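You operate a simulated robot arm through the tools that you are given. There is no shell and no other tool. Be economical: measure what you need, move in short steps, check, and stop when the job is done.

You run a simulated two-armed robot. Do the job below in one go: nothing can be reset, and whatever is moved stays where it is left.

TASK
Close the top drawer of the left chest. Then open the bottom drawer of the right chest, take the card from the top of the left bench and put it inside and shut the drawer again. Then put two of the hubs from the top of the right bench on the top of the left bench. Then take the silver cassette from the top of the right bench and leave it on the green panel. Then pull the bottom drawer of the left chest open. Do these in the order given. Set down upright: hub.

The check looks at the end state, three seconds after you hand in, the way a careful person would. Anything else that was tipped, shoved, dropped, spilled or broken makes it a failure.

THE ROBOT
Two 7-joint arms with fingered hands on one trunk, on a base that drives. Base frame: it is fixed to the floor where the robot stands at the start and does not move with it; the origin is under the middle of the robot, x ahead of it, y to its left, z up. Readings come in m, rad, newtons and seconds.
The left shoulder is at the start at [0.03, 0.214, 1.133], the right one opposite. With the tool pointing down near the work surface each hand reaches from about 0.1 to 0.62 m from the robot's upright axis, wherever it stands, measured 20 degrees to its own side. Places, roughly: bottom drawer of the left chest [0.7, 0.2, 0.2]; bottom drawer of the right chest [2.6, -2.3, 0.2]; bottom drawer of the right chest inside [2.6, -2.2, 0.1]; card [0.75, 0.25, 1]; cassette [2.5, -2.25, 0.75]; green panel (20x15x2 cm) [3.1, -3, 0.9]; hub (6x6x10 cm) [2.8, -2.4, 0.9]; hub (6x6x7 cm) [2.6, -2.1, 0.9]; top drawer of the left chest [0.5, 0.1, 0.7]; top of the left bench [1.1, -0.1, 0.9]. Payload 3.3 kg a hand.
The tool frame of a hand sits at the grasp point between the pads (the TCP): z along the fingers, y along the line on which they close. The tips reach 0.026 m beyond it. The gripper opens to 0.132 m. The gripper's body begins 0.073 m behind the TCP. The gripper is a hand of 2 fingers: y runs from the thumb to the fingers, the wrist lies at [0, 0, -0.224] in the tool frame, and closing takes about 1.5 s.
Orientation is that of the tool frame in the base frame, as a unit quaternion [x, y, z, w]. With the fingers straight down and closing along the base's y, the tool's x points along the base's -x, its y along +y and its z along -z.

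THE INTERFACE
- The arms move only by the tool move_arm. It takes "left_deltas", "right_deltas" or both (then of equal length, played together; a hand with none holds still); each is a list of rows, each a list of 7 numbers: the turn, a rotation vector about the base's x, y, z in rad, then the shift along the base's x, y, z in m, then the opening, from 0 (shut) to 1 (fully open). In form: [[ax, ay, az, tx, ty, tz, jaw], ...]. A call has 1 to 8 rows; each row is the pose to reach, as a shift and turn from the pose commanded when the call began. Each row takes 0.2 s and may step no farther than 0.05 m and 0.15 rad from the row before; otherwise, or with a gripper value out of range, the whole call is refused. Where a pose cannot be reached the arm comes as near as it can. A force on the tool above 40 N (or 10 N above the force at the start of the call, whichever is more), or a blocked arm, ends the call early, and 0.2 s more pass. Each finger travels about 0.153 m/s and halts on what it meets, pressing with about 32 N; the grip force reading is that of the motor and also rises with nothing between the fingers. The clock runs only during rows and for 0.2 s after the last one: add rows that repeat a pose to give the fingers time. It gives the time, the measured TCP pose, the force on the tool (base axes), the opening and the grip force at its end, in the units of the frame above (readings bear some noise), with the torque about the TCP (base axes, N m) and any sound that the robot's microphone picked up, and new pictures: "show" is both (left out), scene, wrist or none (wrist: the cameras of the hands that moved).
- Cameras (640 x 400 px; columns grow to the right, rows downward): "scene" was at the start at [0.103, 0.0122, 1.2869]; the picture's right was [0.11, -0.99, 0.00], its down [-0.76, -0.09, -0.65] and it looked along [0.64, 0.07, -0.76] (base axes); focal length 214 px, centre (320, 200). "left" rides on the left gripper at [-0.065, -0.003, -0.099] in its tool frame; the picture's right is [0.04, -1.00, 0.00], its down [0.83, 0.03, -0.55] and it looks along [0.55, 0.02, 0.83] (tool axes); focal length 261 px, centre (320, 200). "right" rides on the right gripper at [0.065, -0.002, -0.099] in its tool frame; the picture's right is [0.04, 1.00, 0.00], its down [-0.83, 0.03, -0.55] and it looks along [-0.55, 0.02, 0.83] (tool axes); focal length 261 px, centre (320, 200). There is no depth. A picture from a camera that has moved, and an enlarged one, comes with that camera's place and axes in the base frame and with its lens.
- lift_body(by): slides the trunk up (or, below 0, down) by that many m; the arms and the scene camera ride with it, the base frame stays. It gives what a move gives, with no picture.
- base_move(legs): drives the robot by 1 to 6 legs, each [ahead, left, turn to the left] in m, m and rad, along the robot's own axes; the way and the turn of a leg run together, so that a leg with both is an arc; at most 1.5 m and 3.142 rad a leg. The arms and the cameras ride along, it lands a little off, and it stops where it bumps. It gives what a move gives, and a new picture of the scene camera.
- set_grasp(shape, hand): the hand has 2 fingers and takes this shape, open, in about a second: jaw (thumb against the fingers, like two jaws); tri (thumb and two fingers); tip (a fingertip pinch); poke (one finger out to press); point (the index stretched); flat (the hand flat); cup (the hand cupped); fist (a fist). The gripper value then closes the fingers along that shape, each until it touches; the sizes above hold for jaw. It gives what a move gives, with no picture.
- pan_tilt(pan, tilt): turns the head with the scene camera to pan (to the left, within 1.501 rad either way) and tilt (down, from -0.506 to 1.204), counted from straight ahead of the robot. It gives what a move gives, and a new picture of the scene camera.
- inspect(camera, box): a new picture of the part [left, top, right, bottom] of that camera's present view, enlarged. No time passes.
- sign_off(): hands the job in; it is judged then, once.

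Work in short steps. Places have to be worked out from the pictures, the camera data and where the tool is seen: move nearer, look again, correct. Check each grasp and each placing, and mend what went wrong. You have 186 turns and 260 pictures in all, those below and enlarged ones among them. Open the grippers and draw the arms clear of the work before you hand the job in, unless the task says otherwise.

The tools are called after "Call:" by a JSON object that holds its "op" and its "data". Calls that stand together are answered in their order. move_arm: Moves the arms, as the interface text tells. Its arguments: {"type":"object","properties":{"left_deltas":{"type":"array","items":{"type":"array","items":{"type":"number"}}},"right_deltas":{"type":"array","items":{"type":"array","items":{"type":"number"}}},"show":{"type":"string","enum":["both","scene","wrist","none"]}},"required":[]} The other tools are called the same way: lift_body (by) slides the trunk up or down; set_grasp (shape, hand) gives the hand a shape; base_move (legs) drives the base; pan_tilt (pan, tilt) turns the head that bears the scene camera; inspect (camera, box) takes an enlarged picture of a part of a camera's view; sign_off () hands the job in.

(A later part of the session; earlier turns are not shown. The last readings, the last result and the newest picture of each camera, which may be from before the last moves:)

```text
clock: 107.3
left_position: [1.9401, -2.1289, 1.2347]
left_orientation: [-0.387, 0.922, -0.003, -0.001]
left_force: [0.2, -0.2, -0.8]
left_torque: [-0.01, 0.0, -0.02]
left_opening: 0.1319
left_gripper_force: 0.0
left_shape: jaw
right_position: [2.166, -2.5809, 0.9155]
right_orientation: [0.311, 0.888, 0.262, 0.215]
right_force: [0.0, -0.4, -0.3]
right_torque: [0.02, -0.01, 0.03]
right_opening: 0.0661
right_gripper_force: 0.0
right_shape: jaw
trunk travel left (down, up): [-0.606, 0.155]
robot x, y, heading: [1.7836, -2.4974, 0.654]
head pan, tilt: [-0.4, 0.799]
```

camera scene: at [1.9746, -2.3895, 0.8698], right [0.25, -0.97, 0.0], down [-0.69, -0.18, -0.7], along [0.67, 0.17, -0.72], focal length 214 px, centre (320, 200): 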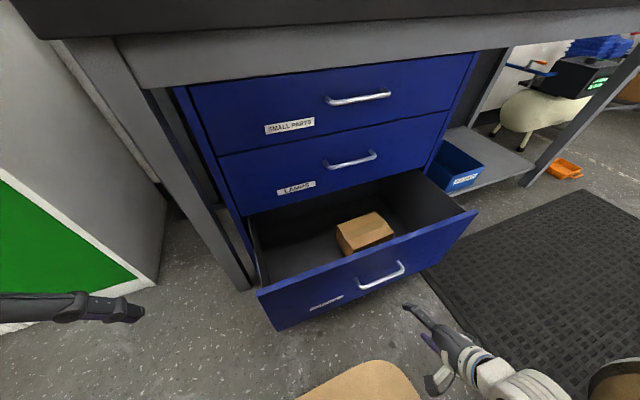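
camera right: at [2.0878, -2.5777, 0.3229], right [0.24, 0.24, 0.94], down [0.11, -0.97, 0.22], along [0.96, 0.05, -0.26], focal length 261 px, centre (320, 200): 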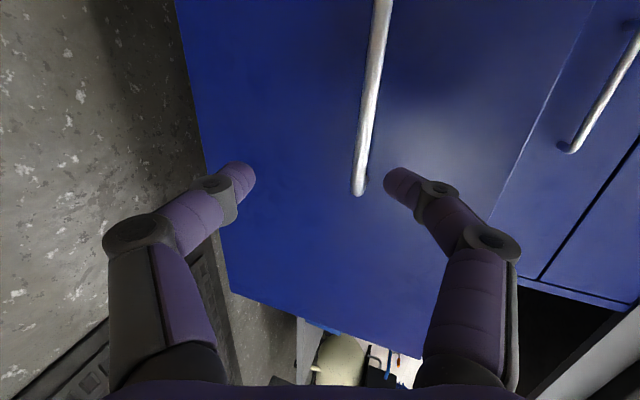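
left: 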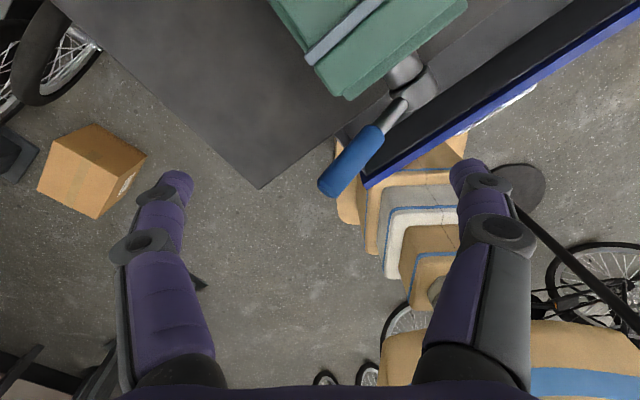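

Now I bring the right hand tool-down near the body.

Call:
{"op": "move_arm", "data": {"right_deltas": [[-0.06, 0.098, 0, 0.003, 0.022, 0.039, 0.8], [-0.12, 0.196, 0, 0.006, 0.045, 0.078, 0.8], [-0.18, 0.295, 0, 0.009, 0.068, 0.117, 0.8], [-0.24, 0.393, 0, 0.012, 0.09, 0.156, 0.8], [-0.3, 0.491, 0, 0.015, 0.113, 0.195, 0.8], [-0.359, 0.589, 0, 0.018, 0.136, 0.235, 0.8]], "show": "none"}}

Call:
{"op": "base_move", "data": {"legs": [[0, 1.45, -0.06], [0, 1.45, 0]]}}

Call:
{"op": "pan_tilt", "data": {"pan": 0, "tilt": 0.8}}

```text
clock: 108.7
left_position: [1.9382, -2.123, 1.2328]
left_orientation: [-0.388, 0.922, -0.006, -0.001]
left_force: [0.2, 1.0, -0.9]
left_torque: [-0.08, 0.0, 0.0]
left_opening: 0.1322
left_gripper_force: 0.1
left_shape: jaw
right_position: [2.1568, -2.4194, 0.9138]
right_orientation: [0.332, 0.943, 0.001, 0.001]
right_force: [-0.6, 1.2, -1.5]
right_torque: [-0.24, 0.01, -0.01]
right_opening: 0.1057
right_gripper_force: 0.1
right_shape: jaw
right hand out of reach, approached as far as the arm can: row 1, 2, 3, 4, 5, 6
trunk travel left (down, up): [-0.606, 0.155]
robot x, y, heading: [1.7805, -2.4992, 0.648]
head pan, tilt: [-0.4, 0.799]
```

```text
clock: 122.6
left_position: [0.277, 0.2122, 1.2342]
left_orientation: [-0.369, 0.929, -0.004, 0.0]
left_force: [0.2, -0.7, 0.5]
left_torque: [-0.03, 0.03, -0.01]
left_opening: 0.132
left_gripper_force: 0.0
left_shape: jaw
right_position: [0.4832, -0.0917, 0.9123]
right_orientation: [0.351, 0.937, 0.002, -0.001]
right_force: [-0.3, 1.1, -0.6]
right_torque: [-0.03, 0.03, 0.01]
right_opening: 0.1056
right_gripper_force: 0.1
right_shape: jaw
trunk travel left (down, up): [-0.606, 0.155]
robot x, y, heading: [0.1098, -0.1559, 0.609]
head pan, tilt: [-0.4, 0.799]
camera scene: at [0.1949, -0.1267, 1.4838], right [0.21, -0.98, 0.0], down [-0.7, -0.15, -0.7], along [0.68, 0.15, -0.72], focal length 214 px, centre (320, 200)
```

scene: 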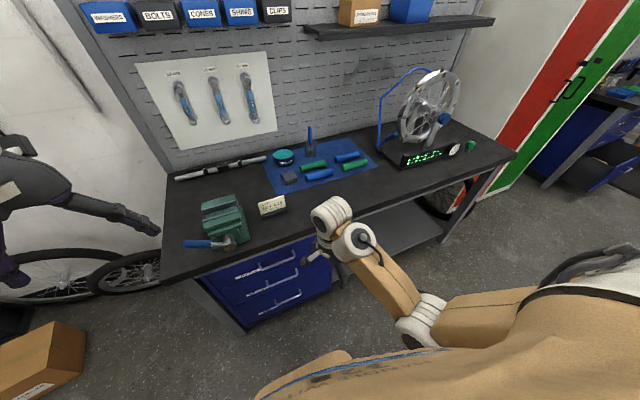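

```text
clock: 123.5
left_position: [0.2776, 0.2115, 1.2353]
left_orientation: [-0.369, 0.929, -0.004, 0.0]
left_force: [0.2, 0.0, 0.9]
left_torque: [0.0, 0.02, -0.02]
left_opening: 0.1319
left_gripper_force: 0.0
left_shape: jaw
right_position: [0.4832, -0.0918, 0.9118]
right_orientation: [0.35, 0.937, 0.002, 0.001]
right_force: [0.9, 0.1, -0.4]
right_torque: [-0.02, -0.03, 0.01]
right_opening: 0.1054
right_gripper_force: 0.1
right_shape: jaw
trunk travel left (down, up): [-0.606, 0.155]
robot x, y, heading: [0.1079, -0.1554, 0.612]
head pan, tilt: [0.0, 0.799]
camera scene: at [0.1823, -0.0977, 1.4838], right [0.57, -0.82, 0.0], down [-0.59, -0.41, -0.7], along [0.57, 0.4, -0.72], focal length 214 px, centre (320, 200)
```

scene: 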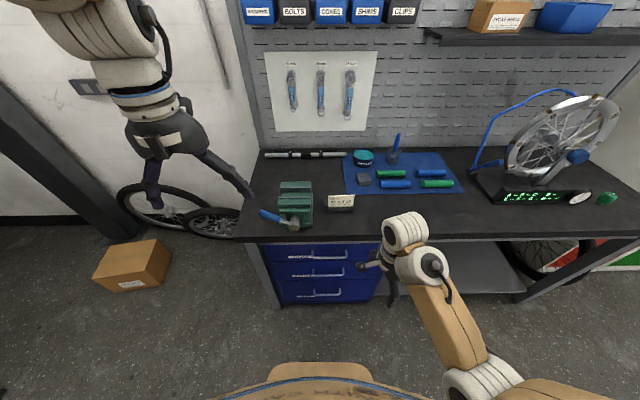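

The right arm sits in a low-elbow posture. I try to raise the right hand in place before going over the bench.

Call:
{"op": "move_arm", "data": {"right_deltas": [[0, 0, 0, 0.006, -0.008, 0.03, 0.8], [0, 0, 0, 0.012, -0.016, 0.06, 0.8], [0, 0, 0, 0.018, -0.024, 0.09, 0.8], [0, 0, 0, 0.024, -0.032, 0.12, 0.8], [0, 0, 0, 0.03, -0.04, 0.15, 0.8], [0, 0, 0, 0.036, -0.048, 0.18, 0.8], [0, 0, 0, 0.042, -0.056, 0.21, 0.8], [0, 0, 0, 0.042, -0.056, 0.24, 0.8]], "show": "scene"}}

```text
clock: 125.3
left_position: [0.2766, 0.2102, 1.2348]
left_orientation: [-0.369, 0.929, -0.003, 0.0]
left_force: [0.2, 0.3, -0.1]
left_torque: [0.0, 0.0, 0.01]
left_opening: 0.1319
left_gripper_force: 0.0
left_shape: jaw
right_position: [0.4847, -0.093, 0.9111]
right_orientation: [0.35, 0.937, 0.002, 0.0]
right_force: [0.5, 0.8, -0.6]
right_torque: [-0.01, -0.01, -0.04]
right_opening: 0.1057
right_gripper_force: 0.0
right_shape: jaw
right hand out of reach, approached as far as the arm can: row 1, 2, 3, 4, 5, 6, 7, 8
trunk travel left (down, up): [-0.606, 0.155]
robot x, y, heading: [0.1017, -0.1554, 0.618]
head pan, tilt: [0.0, 0.799]
camera scene: at [0.1823, -0.0976, 1.4838], right [0.57, -0.82, 0.0], down [-0.59, -0.41, -0.7], along [0.57, 0.4, -0.72], focal length 214 px, centre (320, 200)
```

scene: 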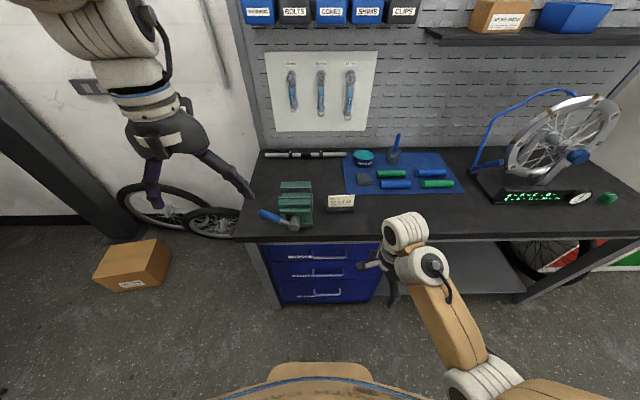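

A joint limit holds it. I yaw the tool back toward its original orientation (+1.5 rad), then raise.

Call:
{"op": "move_arm", "data": {"right_deltas": [[0, 0, 0.148, 0, 0, 0, 0.8], [0, 0, 0.296, 0, 0, 0, 0.8], [0, 0, 0.444, 0, 0, 0, 0.8], [0, 0, 0.592, 0, 0, 0, 0.8], [0, 0, 0.74, 0, 0, 0, 0.8], [0, 0, 0.888, 0, 0, 0, 0.8], [0, 0, 1.036, 0, 0, 0, 0.8], [0, 0, 1.184, 0, 0, 0, 0.8]], "show": "none"}}

Call:
{"op": "move_arm", "data": {"right_deltas": [[0, 0, 0.1, 0, 0, 0.03, 0.8], [0, 0, 0.2, 0, 0, 0.06, 0.8], [0, 0, 0.3, 0, 0, 0.09, 0.8], [0, 0, 0.3, 0, 0, 0.12, 0.8], [0, 0, 0.3, 0, 0, 0.15, 0.8], [0, 0, 0.3, 0, 0, 0.18, 0.8], [0, 0, 0.3, 0, 0, 0.21, 0.8], [0, 0, 0.3, 0, 0, 0.24, 0.8]], "show": "scene"}}

```text
clock: 127.1
left_position: [0.277, 0.2115, 1.2352]
left_orientation: [-0.37, 0.929, -0.004, 0.001]
left_force: [-0.1, 0.4, -0.2]
left_torque: [0.02, 0.0, 0.02]
left_opening: 0.132
left_gripper_force: 0.0
left_shape: jaw
right_position: [0.4878, -0.0964, 0.9082]
right_orientation: [-0.234, 0.972, 0.001, 0.0]
right_force: [-0.5, 0.7, 0.8]
right_torque: [-0.02, 0.05, -0.01]
right_opening: 0.1055
right_gripper_force: 0.1
right_shape: jaw
trunk travel left (down, up): [-0.606, 0.155]
robot x, y, heading: [0.1056, -0.1591, 0.609]
head pan, tilt: [0.0, 0.799]
```

```text
clock: 128.9
left_position: [0.2779, 0.2103, 1.2344]
left_orientation: [-0.369, 0.93, -0.004, 0.0]
left_force: [0.2, 0.4, 0.5]
left_torque: [-0.02, 0.03, -0.04]
left_opening: 0.1322
left_gripper_force: 0.0
left_shape: jaw
right_position: [0.4957, -0.0732, 0.9201]
right_orientation: [-0.375, 0.927, 0.003, -0.001]
right_force: [-0.7, -0.3, -0.3]
right_torque: [-0.01, -0.02, 0.02]
right_opening: 0.1056
right_gripper_force: 0.0
right_shape: jaw
right hand out of reach, approached as far as the arm can: row 1, 2, 3, 4, 5, 6, 7, 8
trunk travel left (down, up): [-0.606, 0.155]
robot x, y, heading: [0.1095, -0.1556, 0.608]
head pan, tilt: [0.0, 0.799]
camera scene: at [0.1824, -0.0976, 1.4838], right [0.57, -0.82, 0.0], down [-0.59, -0.41, -0.7], along [0.57, 0.4, -0.72], focal length 214 px, centre (320, 200)
```

scene: 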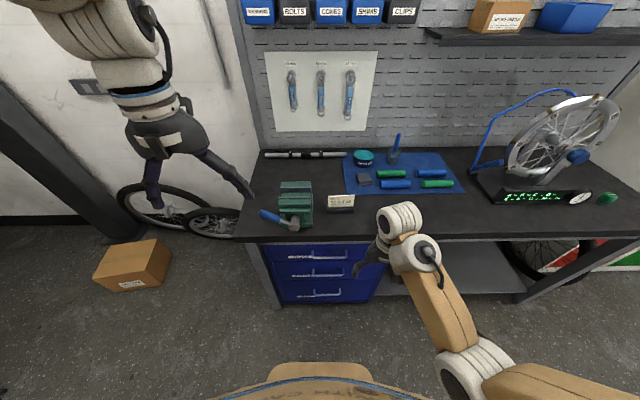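

Still limited. I swing the hand outward to the right first to let the elbow unfold, then raise it.

Call:
{"op": "move_arm", "data": {"right_deltas": [[0, 0, 0, 0.02, -0.033, 0, 0.8], [0, 0, 0, 0.04, -0.066, 0, 0.8], [0, 0, 0, 0.06, -0.099, 0, 0.8], [0, 0, 0, 0.08, -0.132, 0.01, 0.8], [0, 0, 0, 0.1, -0.165, 0.03, 0.8], [0, 0, 0, 0.12, -0.19, 0.06, 0.8], [0, 0, 0, 0.13, -0.21, 0.09, 0.8], [0, 0, 0, 0.13, -0.21, 0.12, 0.8]], "show": "scene"}}

```text
clock: 130.7
left_position: [0.2782, 0.2097, 1.2353]
left_orientation: [-0.369, 0.929, -0.003, 0.0]
left_force: [0.0, 0.4, 0.6]
left_torque: [0.04, 0.02, -0.02]
left_opening: 0.1318
left_gripper_force: 0.0
left_shape: jaw
right_position: [0.5662, -0.2367, 0.9013]
right_orientation: [-0.376, 0.927, 0.002, -0.001]
right_force: [0.3, 0.1, 0.4]
right_torque: [0.02, -0.02, 0.01]
right_opening: 0.1055
right_gripper_force: 0.1
right_shape: jaw
right hand out of reach, approached as far as the arm can: row 1, 2, 3, 4, 5, 6, 7, 8
trunk travel left (down, up): [-0.606, 0.155]
robot x, y, heading: [0.1046, -0.1528, 0.617]
head pan, tilt: [0.0, 0.799]
camera scene: at [0.1824, -0.0982, 1.4838], right [0.57, -0.82, 0.0], down [-0.59, -0.41, -0.7], along [0.57, 0.4, -0.72], focal length 214 px, centre (320, 200)
```

scene: 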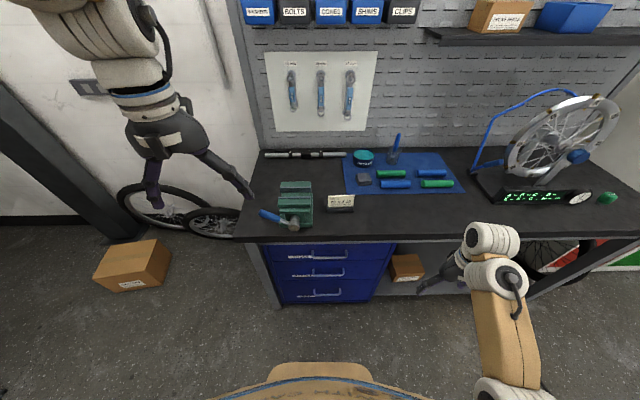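

The wrist is folded to its limit with the elbow low. I pitch the tool forward to relieve it, then raise.

Call:
{"op": "move_arm", "data": {"right_deltas": [[0.083, -0.12, 0, 0, 0, 0, 0.8], [0.166, -0.24, 0, 0, 0, 0, 0.8], [0.249, -0.36, 0, 0, 0, 0, 0.8], [0.332, -0.48, 0, 0, 0, 0, 0.8], [0.415, -0.6, 0, 0, 0, 0, 0.8], [0.498, -0.72, 0, 0, 0, 0, 0.8], [0.581, -0.84, 0, 0, 0, 0, 0.8], [0.664, -0.96, 0, 0, 0, 0, 0.8]], "show": "none"}}

Call:
{"op": "move_arm", "data": {"right_deltas": [[0.083, -0.12, 0, 0, 0, 0.04, 0.8], [0.166, -0.24, 0, 0, 0, 0.08, 0.8], [0.2, -0.29, 0, 0, 0, 0.12, 0.8], [0.2, -0.29, 0, 0, 0, 0.16, 0.8], [0.2, -0.29, 0, 0, 0, 0.2, 0.8], [0.2, -0.29, 0, 0, 0, 0.24, 0.8], [0.2, -0.29, 0, 0, 0, 0.28, 0.8]], "show": "scene"}}

```text
clock: 131.7
left_position: [0.2788, 0.2109, 1.234]
left_orientation: [-0.369, 0.929, -0.004, -0.001]
left_force: [-0.4, 1.0, -0.3]
left_torque: [-0.01, 0.0, -0.02]
left_opening: 0.132
left_gripper_force: 0.1
left_shape: jaw
right_position: [0.6085, -0.2879, 0.9242]
right_orientation: [-0.389, 0.879, -0.024, 0.274]
right_force: [0.6, 0.5, 0.1]
right_torque: [-0.01, -0.03, -0.03]
right_opening: 0.1057
right_gripper_force: 0.0
right_shape: jaw
right hand out of reach, approached as far as the arm can: row 4, 5
trunk travel left (down, up): [-0.606, 0.155]
robot x, y, heading: [0.1076, -0.1527, 0.611]
head pan, tilt: [0.0, 0.799]
stopped in row 5 (right hand): the arm was blocked; the commanded pose is now the measured one
```

```text
clock: 132.2
left_position: [0.2772, 0.2116, 1.2343]
left_orientation: [-0.368, 0.93, -0.004, 0.0]
left_force: [-0.6, 0.6, 0.0]
left_torque: [-0.02, 0.0, -0.01]
left_opening: 0.1319
left_gripper_force: 0.1
left_shape: jaw
right_position: [0.6373, -0.3248, 0.9979]
right_orientation: [-0.398, 0.841, -0.085, 0.356]
right_force: [0.5, 0.7, 0.8]
right_torque: [-0.01, 0.01, -0.01]
right_opening: 0.1057
right_gripper_force: 0.1
right_shape: jaw
right hand out of reach, approached as far as the arm can: row 1, 2
trunk travel left (down, up): [-0.606, 0.155]
robot x, y, heading: [0.1047, -0.1522, 0.614]
head pan, tilt: [0.0, 0.799]
stopped in row 2 (right hand): the arm was blocked; the commanded pose is now the measured one
camera scene: at [0.1818, -0.097, 1.4838], right [0.58, -0.82, 0.0], down [-0.59, -0.41, -0.7], along [0.57, 0.4, -0.72], focal length 214 px, centre (320, 200)
```

scene: 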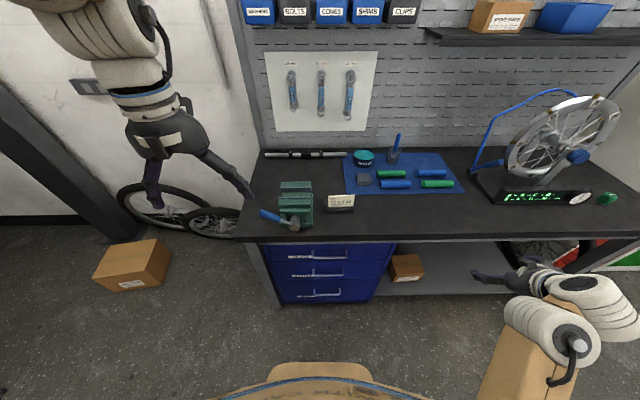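

It is freeing up. I continue raising, a little at a time.

Call:
{"op": "move_arm", "data": {"right_deltas": [[0.06, -0.085, 0, 0, 0, 0.03, 0.8], [0.12, -0.17, 0, 0, 0, 0.06, 0.8], [0.18, -0.255, 0, 0, 0, 0.09, 0.8], [0.24, -0.34, 0, 0, 0, 0.12, 0.8], [0.3, -0.425, 0, 0, 0, 0.14, 0.8], [0.36, -0.51, 0, 0, 0, 0.16, 0.8]], "show": "scene"}}

```text
clock: 132.7
left_position: [0.2765, 0.211, 1.2351]
left_orientation: [-0.369, 0.93, -0.004, 0.0]
left_force: [0.3, -0.3, -0.2]
left_torque: [0.01, 0.01, 0.0]
left_opening: 0.1319
left_gripper_force: 0.0
left_shape: jaw
right_position: [0.6606, -0.3554, 1.063]
right_orientation: [-0.4, 0.806, -0.149, 0.41]
right_force: [0.3, -0.9, -0.4]
right_torque: [-0.01, -0.02, 0.01]
right_opening: 0.1054
right_gripper_force: 0.0
right_shape: jaw
right hand out of reach, approached as far as the arm can: row 1, 2
trunk travel left (down, up): [-0.606, 0.155]
robot x, y, heading: [0.1063, -0.1561, 0.612]
head pan, tilt: [0.0, 0.799]
stopped in row 2 (right hand): the arm was blocked; the commanded pose is now the measured one
camera scene: at [0.1815, -0.0974, 1.4838], right [0.57, -0.82, 0.0], down [-0.59, -0.41, -0.7], along [0.57, 0.4, -0.72], focal length 214 px, centre (320, 200)
```

scene: 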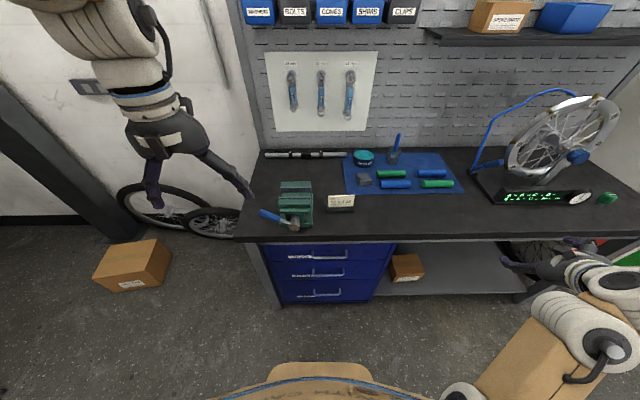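

Call:
{"op": "move_arm", "data": {"right_deltas": [[0, 0, 0, 0, 0, 0.02, 0.8], [0, 0, 0, 0, 0, 0.04, 0.8], [0, 0, 0, 0, 0, 0.07, 0.8], [0, 0, 0, 0, 0, 0.1, 0.8], [0, 0, 0, 0, 0, 0.13, 0.8]], "show": "scene"}}

```text
clock: 133.8
left_position: [0.2763, 0.21, 1.2349]
left_orientation: [-0.368, 0.93, -0.004, 0.0]
left_force: [0.4, 0.0, -0.1]
left_torque: [-0.02, 0.03, 0.05]
left_opening: 0.1318
left_gripper_force: 0.0
left_shape: jaw
right_position: [0.6871, -0.3511, 1.1778]
right_orientation: [-0.4, 0.807, -0.146, 0.409]
right_force: [0.0, -0.8, 0.4]
right_torque: [0.03, 0.0, -0.02]
right_opening: 0.1054
right_gripper_force: 0.0
right_shape: jaw
right hand out of reach, approached as far as the arm can: row 2, 3, 4, 5
trunk travel left (down, up): [-0.606, 0.155]
robot x, y, heading: [0.1052, -0.1492, 0.61]
head pan, tilt: [0.0, 0.799]
camera scene: at [0.183, -0.0975, 1.4837], right [0.57, -0.82, 0.0], down [-0.59, -0.41, -0.7], along [0.57, 0.4, -0.72], focal length 214 px, centre (320, 200)
```

scene: 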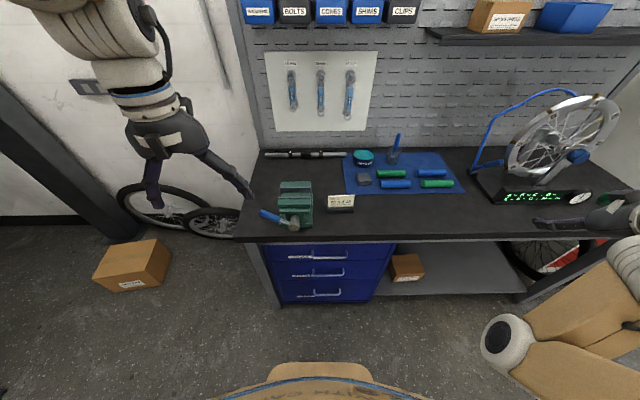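

The hand is now above bench height but the elbow is still tucked in front. I extend the arm forward over the clear mat area to unfold it.

Call:
{"op": "move_arm", "data": {"right_deltas": [[0.048, -0.072, 0.05, 0.006, 0.02, 0.02, 0.5], [0.096, -0.144, 0.1, 0.016, 0.06, 0.04, 0.3], [0.144, -0.216, 0.15, 0.03, 0.1, 0.05, 0], [0.193, -0.287, 0.2, 0.05, 0.14, 0.05, 0], [0.24, -0.36, 0.25, 0.07, 0.18, 0.05, 0], [0.29, -0.43, 0.3, 0.09, 0.22, 0.05, 0], [0.338, -0.502, 0.348, 0.11, 0.26, 0.05, 0], [0.386, -0.574, 0.398, 0.126, 0.3, 0.05, 0]], "show": "scene"}}

```text
clock: 135.7
left_position: [0.2785, 0.2112, 1.2342]
left_orientation: [-0.368, 0.93, -0.003, -0.001]
left_force: [-0.3, 0.2, 0.5]
left_torque: [-0.02, 0.02, 0.05]
left_opening: 0.132
left_gripper_force: 0.0
left_shape: jaw
right_position: [0.8109, -0.05, 1.2297]
right_orientation: [-0.407, 0.578, -0.016, 0.707]
right_force: [0.8, -0.2, -0.3]
right_torque: [0.01, -0.01, 0.0]
right_opening: 0.0
right_gripper_force: 32.2
right_shape: jaw
right hand out of reach, approached as far as the arm can: row 1
trunk travel left (down, up): [-0.606, 0.155]
robot x, y, heading: [0.1061, -0.1534, 0.61]
head pan, tilt: [0.0, 0.799]
camera scene: at [0.183, -0.0975, 1.4837], right [0.57, -0.82, 0.0], down [-0.59, -0.41, -0.7], along [0.57, 0.4, -0.72], focal length 214 px, centre (320, 200)
```

scene: 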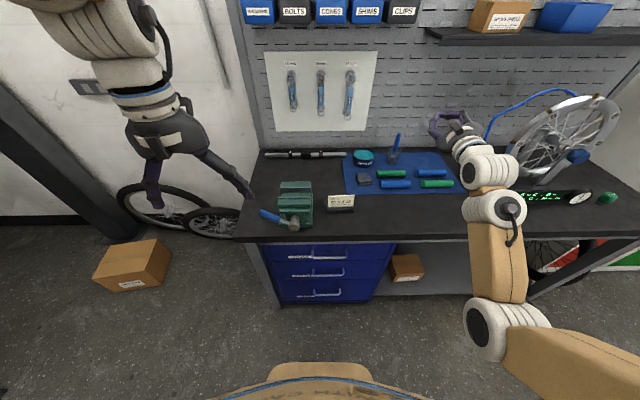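

Good extension. I raise the hand 17 cm, then fold the tool down about the wrist.

Call:
{"op": "move_arm", "data": {"right_deltas": [[0, 0, 0, 0, 0, 0.04, 0], [0, 0, 0, 0, 0, 0.08, 0], [0, 0, 0, 0, 0, 0.12, 0], [0, 0, 0, 0, 0, 0.16, 0]], "show": "none"}}

Call:
{"op": "move_arm", "data": {"right_deltas": [[-0.08, 0.119, 0, -0.002, -0.001, -0.032, 0], [-0.16, 0.238, 0, -0.0075, -0.005, -0.063, 0], [-0.24, 0.357, 0, -0.017, -0.011, -0.093, 0], [-0.32, 0.476, 0, -0.03, -0.02, -0.121, 0], [-0.4, 0.595, 0, -0.046, -0.031, -0.147, 0], [-0.48, 0.714, 0, -0.064, -0.043, -0.17, 0], [-0.56, 0.833, 0, -0.085, -0.057, -0.188, 0], [-0.64, 0.95, 0, -0.109, -0.073, -0.204, 0]], "show": "scene"}}

```text
clock: 136.7
left_position: [0.2769, 0.2099, 1.2354]
left_orientation: [-0.368, 0.93, -0.003, -0.001]
left_force: [-0.1, 0.9, -0.4]
left_torque: [-0.04, 0.0, 0.02]
left_opening: 0.1323
left_gripper_force: 0.1
left_shape: jaw
right_position: [0.8081, -0.0531, 1.3871]
right_orientation: [-0.406, 0.579, -0.018, 0.707]
right_force: [0.7, 0.6, -0.5]
right_torque: [-0.01, 0.05, -0.01]
right_opening: 0.0
right_gripper_force: 32.1
right_shape: jaw
trunk travel left (down, up): [-0.606, 0.155]
robot x, y, heading: [0.1022, -0.1583, 0.615]
head pan, tilt: [0.0, 0.799]
```

```text
clock: 138.4
left_position: [0.278, 0.2103, 1.2342]
left_orientation: [-0.369, 0.93, -0.003, 0.0]
left_force: [0.0, 0.5, 0.3]
left_torque: [-0.04, 0.01, 0.03]
left_opening: 0.1321
left_gripper_force: 0.1
left_shape: jaw
right_position: [0.7276, -0.0914, 1.1485]
right_orientation: [-0.564, 0.79, -0.005, 0.24]
right_force: [-0.5, 0.8, -0.5]
right_torque: [-0.04, 0.02, -0.03]
right_opening: 0.0
right_gripper_force: 32.0
right_shape: jaw
right hand out of reach, approached as far as the arm can: row 7, 8
trunk travel left (down, up): [-0.606, 0.155]
robot x, y, heading: [0.1038, -0.1559, 0.614]
head pan, tilt: [0.0, 0.799]
camera scene: at [0.1831, -0.0964, 1.4837], right [0.57, -0.82, 0.0], down [-0.59, -0.41, -0.7], along [0.57, 0.4, -0.72], focal length 214 px, centre (320, 200)
```

scene: 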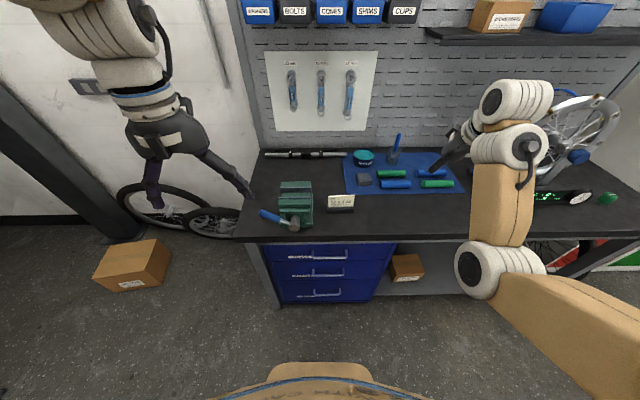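

The tool still cannot reach fully down in this posture. I'll park the right hand high and level, and use the left arm (good posture) for the card.

Call:
{"op": "move_arm", "data": {"right_deltas": [[0.08, -0.119, 0, 0.002, -0.014, 0.04, 0], [0.16, -0.238, 0, 0.004, -0.028, 0.08, 0], [0.24, -0.357, 0, 0.006, -0.042, 0.12, 0], [0.32, -0.476, 0, 0.008, -0.056, 0.16, 0], [0.4, -0.595, 0, 0.01, -0.07, 0.19, 0], [0.48, -0.714, 0, 0.012, -0.084, 0.21, 0], [0.56, -0.833, 0, 0.014, -0.1, 0.22, 0], [0.64, -0.95, 0, 0.016, -0.111, 0.22, 0]], "show": "scene"}}

```text
clock: 140.2
left_position: [0.2767, 0.2092, 1.2344]
left_orientation: [-0.37, 0.929, -0.004, 0.001]
left_force: [0.4, -0.3, -0.1]
left_torque: [0.0, -0.01, -0.02]
left_opening: 0.1316
left_gripper_force: 0.1
left_shape: jaw
right_position: [0.7281, -0.1917, 1.4233]
right_orientation: [-0.384, 0.57, -0.043, 0.725]
right_force: [0.9, -0.6, 0.5]
right_torque: [-0.03, 0.03, -0.01]
right_opening: 0.0001
right_gripper_force: 32.7
right_shape: jaw
right hand out of reach, approached as far as the arm can: row 7, 8
trunk travel left (down, up): [-0.606, 0.155]
robot x, y, heading: [0.1074, -0.1575, 0.613]
head pan, tilt: [0.0, 0.799]
camera scene: at [0.182, -0.0981, 1.4838], right [0.57, -0.82, 0.0], down [-0.59, -0.41, -0.7], along [0.57, 0.4, -0.72], focal length 214 px, centre (320, 200)
```

scene: 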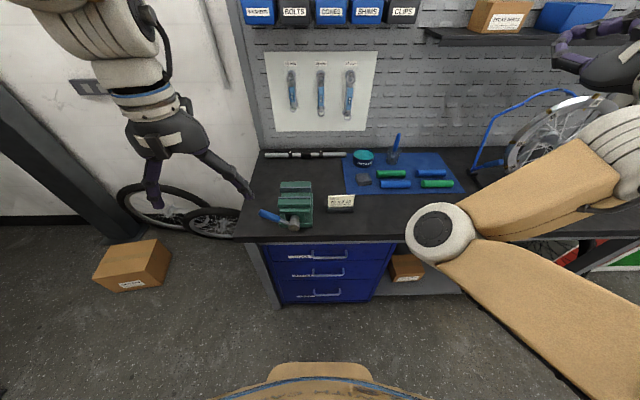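

Parked with the right elbow in front; the card is at about [0.645, 0.142]. I shift right 0.27 and slightly ahead so the left arm can reach it.

Call:
{"op": "base_move", "data": {"legs": [[0.05, -0.27, -0.01]]}}

Call:
{"op": "inspect", "data": {"camera": "scene", "box": [180, 120, 420, 270]}}

```text
clock: 142.2
left_position: [0.4797, 0.0124, 1.2355]
left_orientation: [-0.363, 0.932, -0.003, 0.0]
left_force: [0.3, -0.4, 0.2]
left_torque: [0.02, 0.04, -0.02]
left_opening: 0.1325
left_gripper_force: 0.0
left_shape: jaw
right_position: [0.9259, -0.3927, 1.4168]
right_orientation: [-0.385, 0.575, -0.05, 0.72]
right_force: [-0.3, 0.0, -0.7]
right_torque: [-0.01, -0.01, 0.02]
right_opening: 0.0001
right_gripper_force: 32.0
right_shape: jaw
trunk travel left (down, up): [-0.606, 0.155]
robot x, y, heading: [0.3018, -0.3477, 0.597]
head pan, tilt: [0.0, 0.799]
camera scene: at [0.3808, -0.2954, 1.4837], right [0.56, -0.83, 0.0], down [-0.59, -0.4, -0.7], along [0.58, 0.39, -0.72], focal length 214 px, centre (320, 200)
```

scene: 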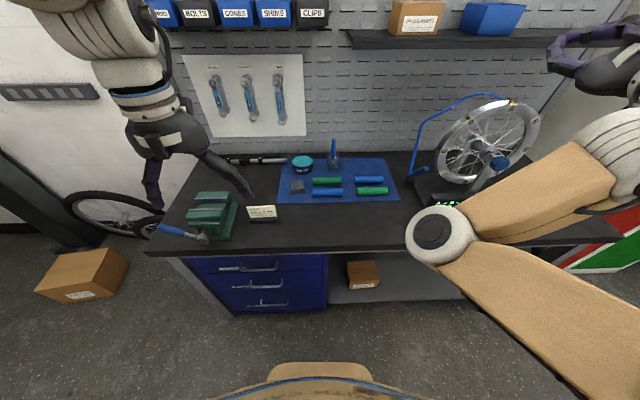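

```text
2.67 times, centred on (300, 195) of scene
camera zoom: at [0.3808, -0.2954, 1.4837], right [0.56, -0.83, 0.0], down [-0.59, -0.4, -0.7], along [0.58, 0.39, -0.72], focal length 572 px, centre (373, 213)
```

zoom: 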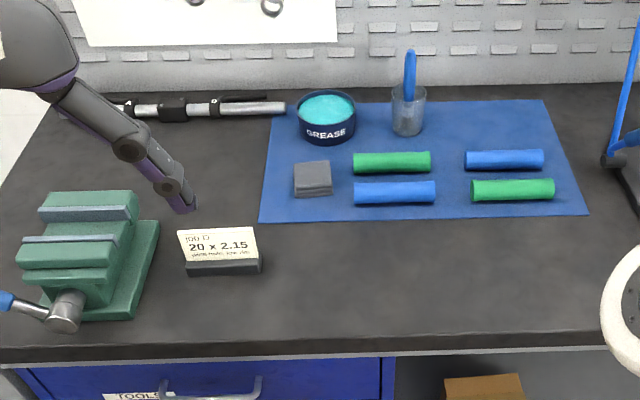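

The card stands on a small dark base right of the vise, at about [0.668, 0.137], top z≈0.945, its normal at heading ≈0.8. I bring the left hand above it, turning the closing axis along the card's thickness.

Call:
{"op": "move_arm", "data": {"left_deltas": [[0, 0, -0.14, 0.017, 0.011, -0.01, 0.6], [0, 0, -0.28, 0.034, 0.023, -0.02, 0.5], [0, 0, -0.42, 0.051, 0.034, -0.03, 0.5], [0, 0, -0.56, 0.068, 0.045, -0.04, 0.5], [0, 0, -0.7, 0.085, 0.057, -0.05, 0.5], [0, 0, -0.84, 0.103, 0.068, -0.06, 0.5], [0, 0, -0.98, 0.12, 0.08, -0.07, 0.5], [0, 0, -1.12, 0.137, 0.091, -0.08, 0.5]], "show": "none"}}

Call:
{"op": "move_arm", "data": {"left_deltas": [[0, 0, -0.13, 0.017, 0.011, -0.01, 0.5], [0, 0, -0.26, 0.034, 0.023, -0.02, 0.5], [0, 0, -0.39, 0.051, 0.034, -0.03, 0.5]], "show": "both"}}

```text
clock: 144.0
left_position: [0.6078, 0.0955, 1.1521]
left_orientation: [0.188, 0.982, -0.001, 0.0]
left_force: [0.5, 0.8, -0.1]
left_torque: [0.0, -0.04, -0.01]
left_opening: 0.0665
left_gripper_force: 0.1
left_shape: jaw
left hand out of reach, approached as far as the arm can: row 8
right_position: [0.9248, -0.3954, 1.4172]
right_orientation: [-0.386, 0.575, -0.053, 0.72]
right_force: [0.9, 1.2, -0.9]
right_torque: [0.0, 0.0, 0.01]
right_opening: 0.0
right_gripper_force: 32.0
right_shape: jaw
trunk travel left (down, up): [-0.606, 0.155]
robot x, y, heading: [0.3029, -0.3491, 0.603]
head pan, tilt: [0.0, 0.799]
```

```text
clock: 144.8
left_position: [0.6082, 0.0288, 1.1134]
left_orientation: [0.371, 0.929, -0.001, 0.001]
left_force: [-0.4, 0.0, 0.7]
left_torque: [0.01, -0.02, 0.01]
left_opening: 0.0665
left_gripper_force: 0.0
left_shape: jaw
left hand out of reach, approached as far as the arm can: row 1, 2, 3
right_position: [0.9259, -0.3952, 1.4171]
right_orientation: [-0.385, 0.575, -0.053, 0.72]
right_force: [-0.1, -0.3, 0.7]
right_torque: [-0.01, 0.04, 0.0]
right_opening: 0.0
right_gripper_force: 31.6
right_shape: jaw
trunk travel left (down, up): [-0.606, 0.155]
robot x, y, heading: [0.3029, -0.3463, 0.6]
head pan, tilt: [0.0, 0.799]
camera scene: at [0.3801, -0.2953, 1.4838], right [0.56, -0.83, 0.0], down [-0.59, -0.4, -0.7], along [0.58, 0.39, -0.72], focal length 214 px, centre (320, 200)
camera left: at [0.6529, -0.0197, 1.2116], right [-0.72, -0.7, 0.0], down [-0.58, 0.6, 0.55], along [-0.38, 0.4, -0.83], focal length 261 px, centre (320, 200)
```

scene: 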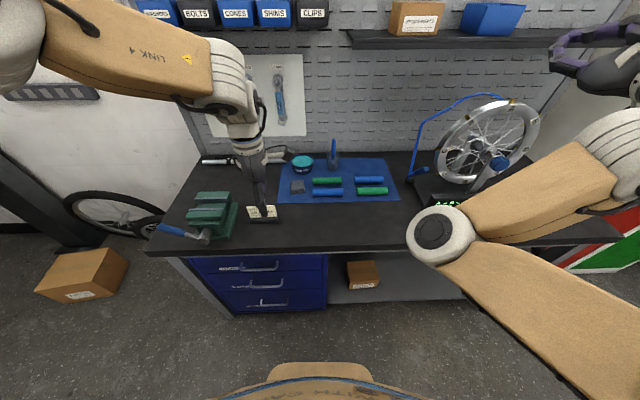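
left: 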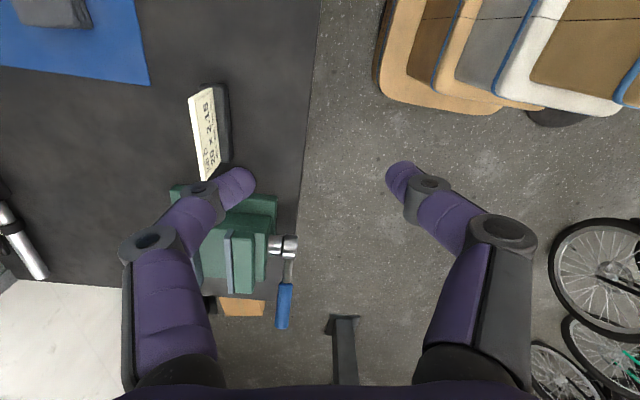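

The hand is at its reach limit. I drive 0.1 m forward and realign it over the card.

Call:
{"op": "base_move", "data": {"legs": [[0.1, 0, 0]]}}

Call:
{"op": "inspect", "data": {"camera": "left", "box": [0, 0, 640, 400]}}

```text
clock: 145.9
left_position: [0.6914, 0.0865, 1.1125]
left_orientation: [0.371, 0.929, 0.0, 0.001]
left_force: [1.7, 0.7, -0.3]
left_torque: [-0.01, 0.04, 0.03]
left_opening: 0.0667
left_gripper_force: 0.0
left_shape: jaw
right_position: [1.0101, -0.3391, 1.417]
right_orientation: [-0.385, 0.576, -0.054, 0.719]
right_force: [0.0, 0.2, -0.6]
right_torque: [-0.02, 0.01, 0.0]
right_opening: 0.0002
right_gripper_force: 32.5
right_shape: jaw
trunk travel left (down, up): [-0.606, 0.155]
robot x, y, heading: [0.3852, -0.2935, 0.593]
head pan, tilt: [0.0, 0.799]
camera scene: at [0.4641, -0.2374, 1.4837], right [0.56, -0.83, 0.0], down [-0.59, -0.4, -0.7], along [0.58, 0.39, -0.72], focal length 214 px, centre (320, 200)
```

scene: 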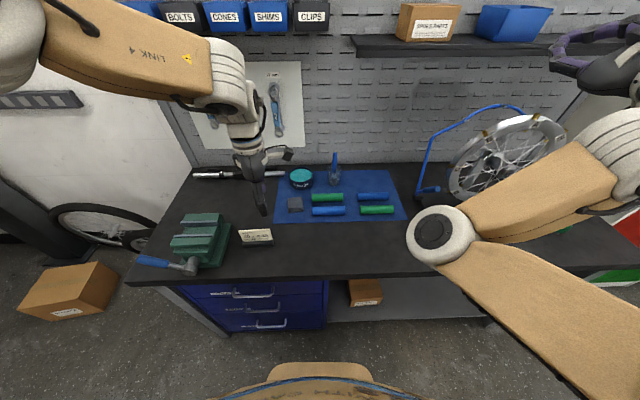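

```text
1.00 times, centred on (320, 200) of left (not enlarged: the box is as wide or as high as the picture)
camera zoom: at [0.7372, 0.038, 1.2112], right [-0.72, -0.7, 0.0], down [-0.58, 0.6, 0.55], along [-0.38, 0.4, -0.83], focal length 261 px, centre (320, 200)
```

zoom: 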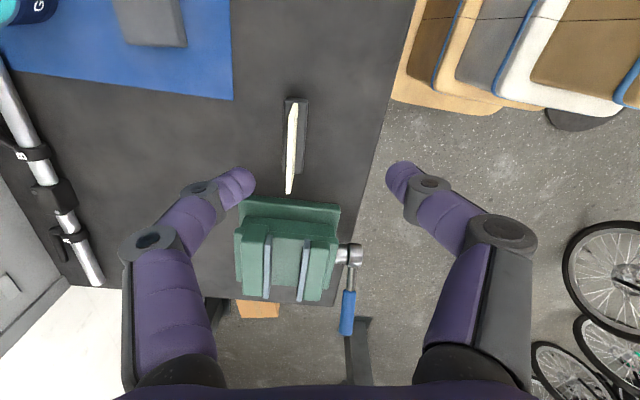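

The wrist camera now shows the card edge-on: centre ≈[0.682, 0.142], normal heading ≈0.67. I align laterally and lower part way.

Call:
{"op": "move_arm", "data": {"left_deltas": [[0, 0, -0.07, -0.005, 0.028, 0, 0.5], [0, 0, -0.14, -0.01, 0.056, 0, 0.5], [0, 0, -0.14, -0.01, 0.056, -0.04, 0.5], [0, 0, -0.14, -0.01, 0.056, -0.08, 0.5]], "show": "both"}}

```text
clock: 146.9
left_position: [0.6526, 0.0646, 1.0436]
left_orientation: [0.43, 0.903, 0.004, 0.003]
left_force: [0.1, 1.1, 0.6]
left_torque: [-0.03, -0.05, 0.0]
left_opening: 0.0663
left_gripper_force: 0.0
left_shape: jaw
left hand out of reach, approached as far as the arm can: row 1, 2, 3, 4
right_position: [1.009, -0.341, 1.4167]
right_orientation: [-0.385, 0.576, -0.054, 0.719]
right_force: [-0.5, 0.2, -0.5]
right_torque: [0.02, 0.01, 0.02]
right_opening: 0.0
right_gripper_force: 32.2
right_shape: jaw
trunk travel left (down, up): [-0.606, 0.155]
robot x, y, heading: [0.3847, -0.2937, 0.596]
head pan, tilt: [0.0, 0.799]
camera scene: at [0.4633, -0.2377, 1.4837], right [0.56, -0.83, 0.0], down [-0.59, -0.4, -0.7], along [0.58, 0.39, -0.72], focal length 214 px, centre (320, 200)
camera left: at [0.6917, 0.0108, 1.142], right [-0.8, -0.6, -0.01], down [-0.5, 0.67, 0.55], along [-0.32, 0.45, -0.83], focal length 261 px, centre (320, 200)
```

scene: 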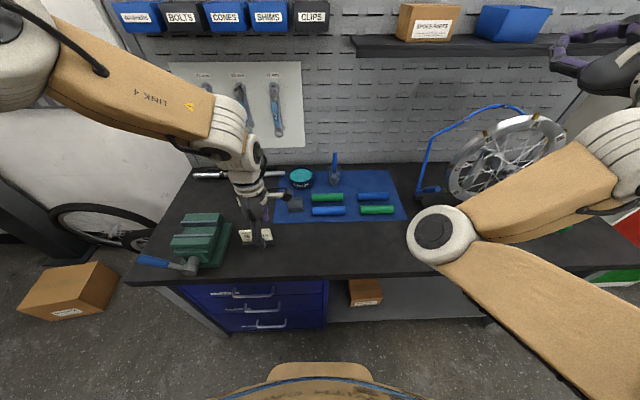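
left: 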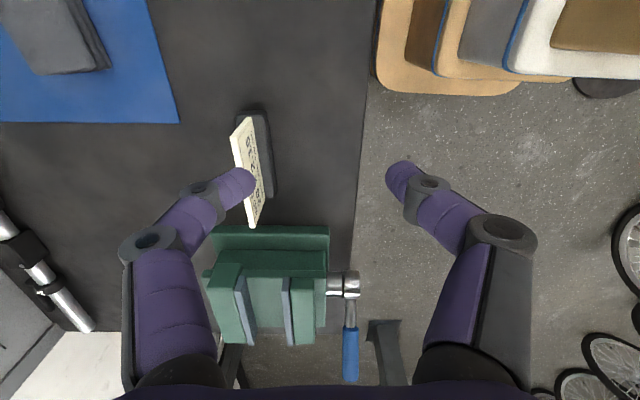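

This wrist yaw is at its limit. I raise and spin the hand the other way (by π), which leaves the same closing axis.

Call:
{"op": "move_arm", "data": {"left_deltas": [[0, 0, 0.145, -0.01, -0.005, 0.04, 0.5], [0, 0, 0.29, -0.02, -0.01, 0.08, 0.5], [0, 0, 0.435, -0.03, -0.015, 0.1, 0.5], [0, 0, 0.58, -0.04, -0.02, 0.12, 0.5], [0, 0, 0.725, -0.05, -0.025, 0.12, 0.5], [0, 0, 0.87, -0.05, -0.025, 0.12, 0.5], [0, 0, 1.015, -0.05, -0.025, 0.12, 0.5], [0, 0, 1.16, -0.05, -0.025, 0.12, 0.5]], "show": "none"}}

Call:
{"op": "move_arm", "data": {"left_deltas": [[0, 0, 0.145, 0, 0, 0, 0.5], [0, 0, 0.29, 0, 0, 0, 0.5], [0, 0, 0.435, 0, 0, 0, 0.5], [0, 0, 0.58, 0, 0, 0, 0.5], [0, 0, 0.725, 0, 0, 0, 0.5], [0, 0, 0.87, 0, 0, 0, 0.5], [0, 0, 1.015, 0, 0, 0, 0.5], [0, 0, 1.16, 0, 0, 0, 0.5]], "show": "none"}}

Call:
{"op": "move_arm", "data": {"left_deltas": [[0, 0, 0.14, 0, 0, 0, 0.5], [0, 0, 0.28, 0, 0, 0, 0.5], [0, 0, 0.42, 0, 0, 0, 0.5], [0, 0, 0.56, 0, 0, 0, 0.5], [0, 0, 0.7, 0, 0, 0, 0.5], [0, 0, 0.82, 0, 0, 0, 0.5]], "show": "both"}}

```text
clock: 148.7
left_position: [0.6084, 0.0381, 1.1618]
left_orientation: [-0.132, 0.991, 0.002, 0.001]
left_force: [-0.4, -0.2, 0.7]
left_torque: [0.0, 0.0, 0.02]
left_opening: 0.0663
left_gripper_force: 0.0
left_shape: jaw
right_position: [1.0089, -0.3399, 1.4173]
right_orientation: [-0.384, 0.576, -0.054, 0.719]
right_force: [-0.1, 0.5, -0.4]
right_torque: [0.03, 0.01, 0.0]
right_opening: 0.0002
right_gripper_force: 32.3
right_shape: jaw
trunk travel left (down, up): [-0.606, 0.155]
robot x, y, heading: [0.386, -0.293, 0.6]
head pan, tilt: [0.0, 0.799]
```

```text
clock: 150.5
left_position: [0.6083, 0.0367, 1.1626]
left_orientation: [-0.653, 0.758, 0.003, 0.001]
left_force: [0.3, 0.3, 0.6]
left_torque: [-0.04, -0.02, -0.02]
left_opening: 0.0662
left_gripper_force: 0.1
left_shape: jaw
right_position: [1.0085, -0.3407, 1.4174]
right_orientation: [-0.386, 0.575, -0.053, 0.719]
right_force: [0.2, -0.8, -0.2]
right_torque: [0.02, -0.01, -0.01]
right_opening: 0.0
right_gripper_force: 31.5
right_shape: jaw
trunk travel left (down, up): [-0.606, 0.155]
robot x, y, heading: [0.3858, -0.2938, 0.597]
head pan, tilt: [0.0, 0.799]
```

```text
clock: 151.9
left_position: [0.6074, 0.0393, 1.1604]
left_orientation: [0.9, -0.435, -0.003, 0.0]
left_force: [-0.8, 0.6, -0.3]
left_torque: [0.01, 0.0, 0.0]
left_opening: 0.0663
left_gripper_force: 0.0
left_shape: jaw
right_position: [1.0088, -0.3404, 1.4178]
right_orientation: [-0.385, 0.575, -0.053, 0.719]
right_force: [-0.3, -0.1, 0.0]
right_torque: [0.0, -0.01, -0.01]
right_opening: 0.0
right_gripper_force: 32.3
right_shape: jaw
trunk travel left (down, up): [-0.606, 0.155]
robot x, y, heading: [0.3875, -0.2922, 0.601]
head pan, tilt: [0.0, 0.799]
camera scene: at [0.4629, -0.2382, 1.4838], right [0.56, -0.83, 0.0], down [-0.59, -0.4, -0.7], along [0.58, 0.39, -0.72], focal length 214 px, centre (320, 200)
camera left: at [0.5691, 0.0895, 1.2605], right [0.81, 0.59, 0.0], down [0.49, -0.67, 0.55], along [0.32, -0.45, -0.83], focal length 261 px, centre (320, 200)
```

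scene: 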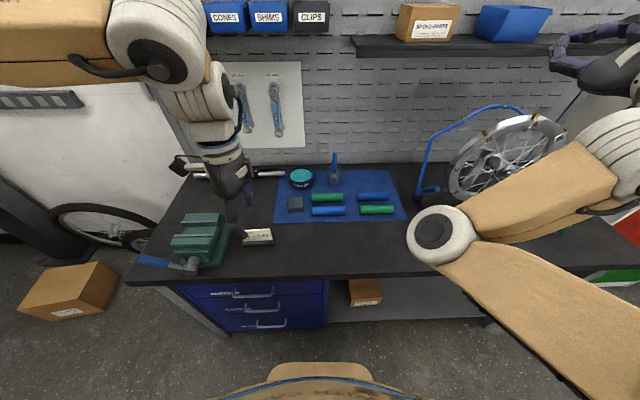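
left: 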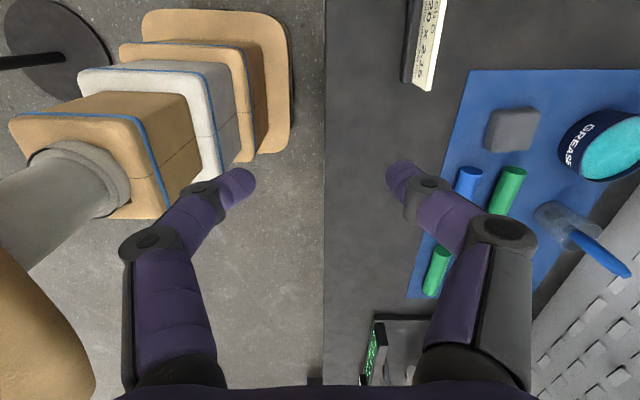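

Good, this yaw is free. I move over the card and lower to z≈1.02.

Call:
{"op": "move_arm", "data": {"left_deltas": [[0, 0, 0, 0.025, 0.034, 0, 0.5], [0, 0, 0, 0.05, 0.068, 0, 0.5], [0, 0, 0, 0.075, 0.103, 0, 0.5], [0, 0, 0, 0.075, 0.103, -0.045, 0.5], [0, 0, 0, 0.075, 0.103, -0.09, 0.5], [0, 0, 0, 0.075, 0.103, -0.14, 0.5]], "show": "both"}}

```text
clock: 153.3
left_position: [0.6825, 0.1424, 1.0194]
left_orientation: [0.9, -0.436, -0.002, 0.0]
left_force: [-0.2, -0.2, -1.0]
left_torque: [-0.01, 0.01, 0.05]
left_opening: 0.0662
left_gripper_force: 0.0
left_shape: jaw
right_position: [1.0085, -0.3397, 1.4189]
right_orientation: [-0.385, 0.576, -0.055, 0.72]
right_force: [0.2, 1.1, -0.2]
right_torque: [0.01, -0.02, 0.0]
right_opening: 0.0
right_gripper_force: 32.7
right_shape: jaw
trunk travel left (down, up): [-0.606, 0.155]
robot x, y, heading: [0.3867, -0.2902, 0.6]
head pan, tilt: [0.0, 0.799]
camera scene: at [0.4629, -0.2371, 1.4837], right [0.56, -0.83, 0.0], down [-0.59, -0.4, -0.7], along [0.58, 0.39, -0.72], focal length 214 px, centre (320, 200)
camera left: at [0.6436, 0.1942, 1.119], right [0.81, 0.59, 0.0], down [0.49, -0.67, 0.55], along [0.32, -0.45, -0.83], focal length 261 px, centre (320, 200)
```

scene: 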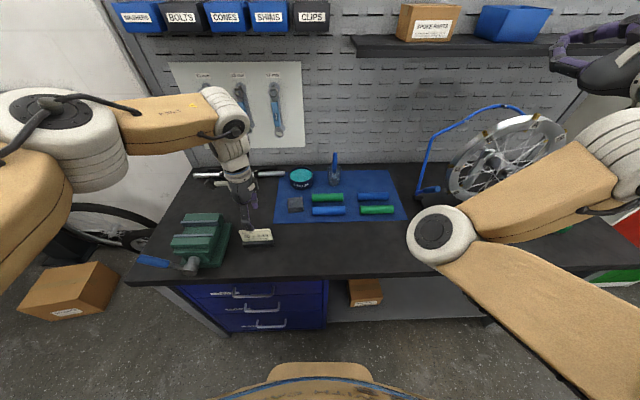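
left: 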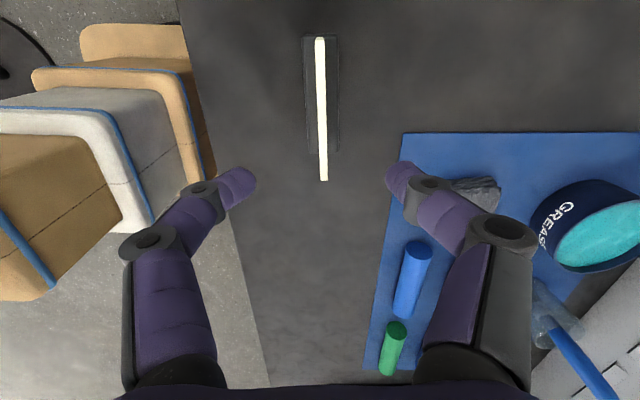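

The card is edge-on and centred between the fingers. I shift 1.5 cm along it and descend so that only the card plate (above its base) is between the pads.

Call:
{"op": "move_arm", "data": {"left_deltas": [[0, 0, 0, -0.009, 0.012, -0.03, 0.5], [0, 0, 0, -0.009, 0.012, -0.06, 0.5], [0, 0, 0, -0.009, 0.012, -0.08, 0.5]], "show": "both"}}

```text
clock: 154.1
left_position: [0.675, 0.1531, 0.9379]
left_orientation: [0.9, -0.436, -0.001, 0.001]
left_force: [0.6, -0.3, -0.5]
left_torque: [0.03, -0.01, -0.04]
left_opening: 0.0664
left_gripper_force: 0.0
left_shape: jaw
right_position: [1.0094, -0.34, 1.4176]
right_orientation: [-0.385, 0.576, -0.054, 0.719]
right_force: [-0.7, -0.7, -0.2]
right_torque: [0.03, 0.0, -0.03]
right_opening: 0.0
right_gripper_force: 32.1
right_shape: jaw
trunk travel left (down, up): [-0.606, 0.155]
robot x, y, heading: [0.3865, -0.2928, 0.596]
head pan, tilt: [0.0, 0.799]
camera scene: at [0.463, -0.2377, 1.4837], right [0.56, -0.83, 0.0], down [-0.59, -0.4, -0.7], along [0.58, 0.39, -0.72], focal length 214 px, centre (320, 200)
camera left: at [0.6362, 0.2053, 1.0386], right [0.81, 0.59, 0.0], down [0.49, -0.67, 0.55], along [0.32, -0.45, -0.83], focal length 261 px, centre (320, 200)
```

scene: 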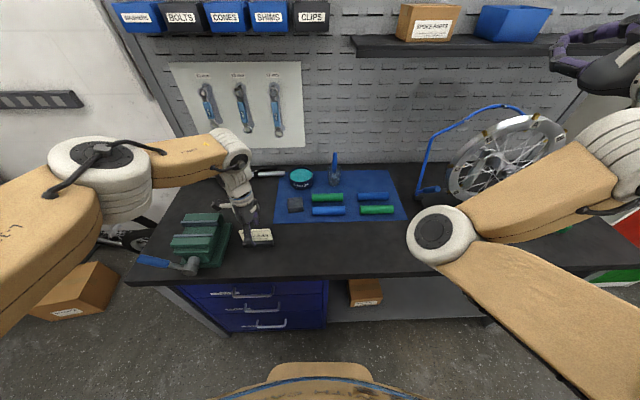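
left: 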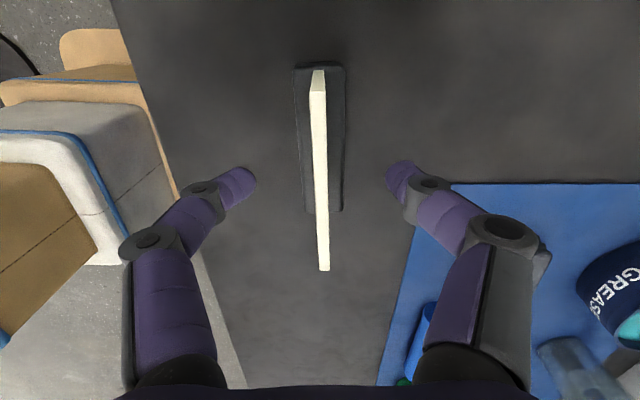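

Well aligned. I close the fingers on the card plate.

Call:
{"op": "move_arm", "data": {"left_deltas": [[0, 0, 0, 0, 0, 0, 0.25], [0, 0, 0, 0, 0, 0, 0], [0, 0, 0, 0, 0, 0, 0], [0, 0, 0, 0, 0, 0, 0], [0, 0, 0, 0, 0, 0, 0]], "show": "wrist"}}

```text
clock: 155.3
left_position: [0.674, 0.1526, 0.9397]
left_orientation: [0.9, -0.436, -0.002, 0.001]
left_force: [1.3, -0.8, -0.1]
left_torque: [0.01, -0.02, 0.02]
left_opening: 0.0001
left_gripper_force: 31.8
left_shape: jaw
right_position: [1.0087, -0.3403, 1.4178]
right_orientation: [-0.385, 0.576, -0.054, 0.719]
right_force: [0.3, -0.3, 0.2]
right_torque: [0.01, 0.01, -0.01]
right_opening: 0.0
right_gripper_force: 32.4
right_shape: jaw
trunk travel left (down, up): [-0.606, 0.155]
robot x, y, heading: [0.3894, -0.2934, 0.597]
head pan, tilt: [0.0, 0.799]
camera left: at [0.6362, 0.2048, 1.0391], right [0.81, 0.59, 0.0], down [0.49, -0.67, 0.55], along [0.32, -0.45, -0.83], focal length 261 px, centre (320, 200)
```

left: 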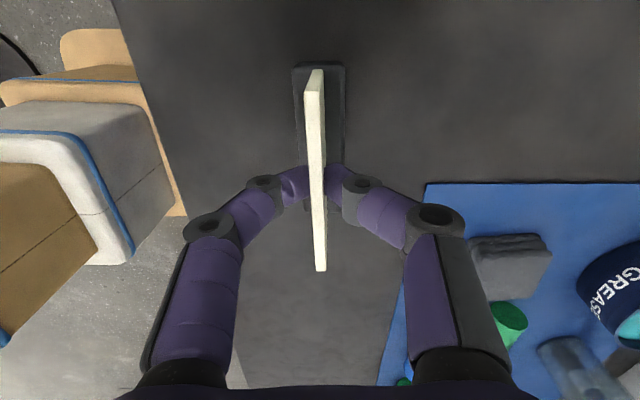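

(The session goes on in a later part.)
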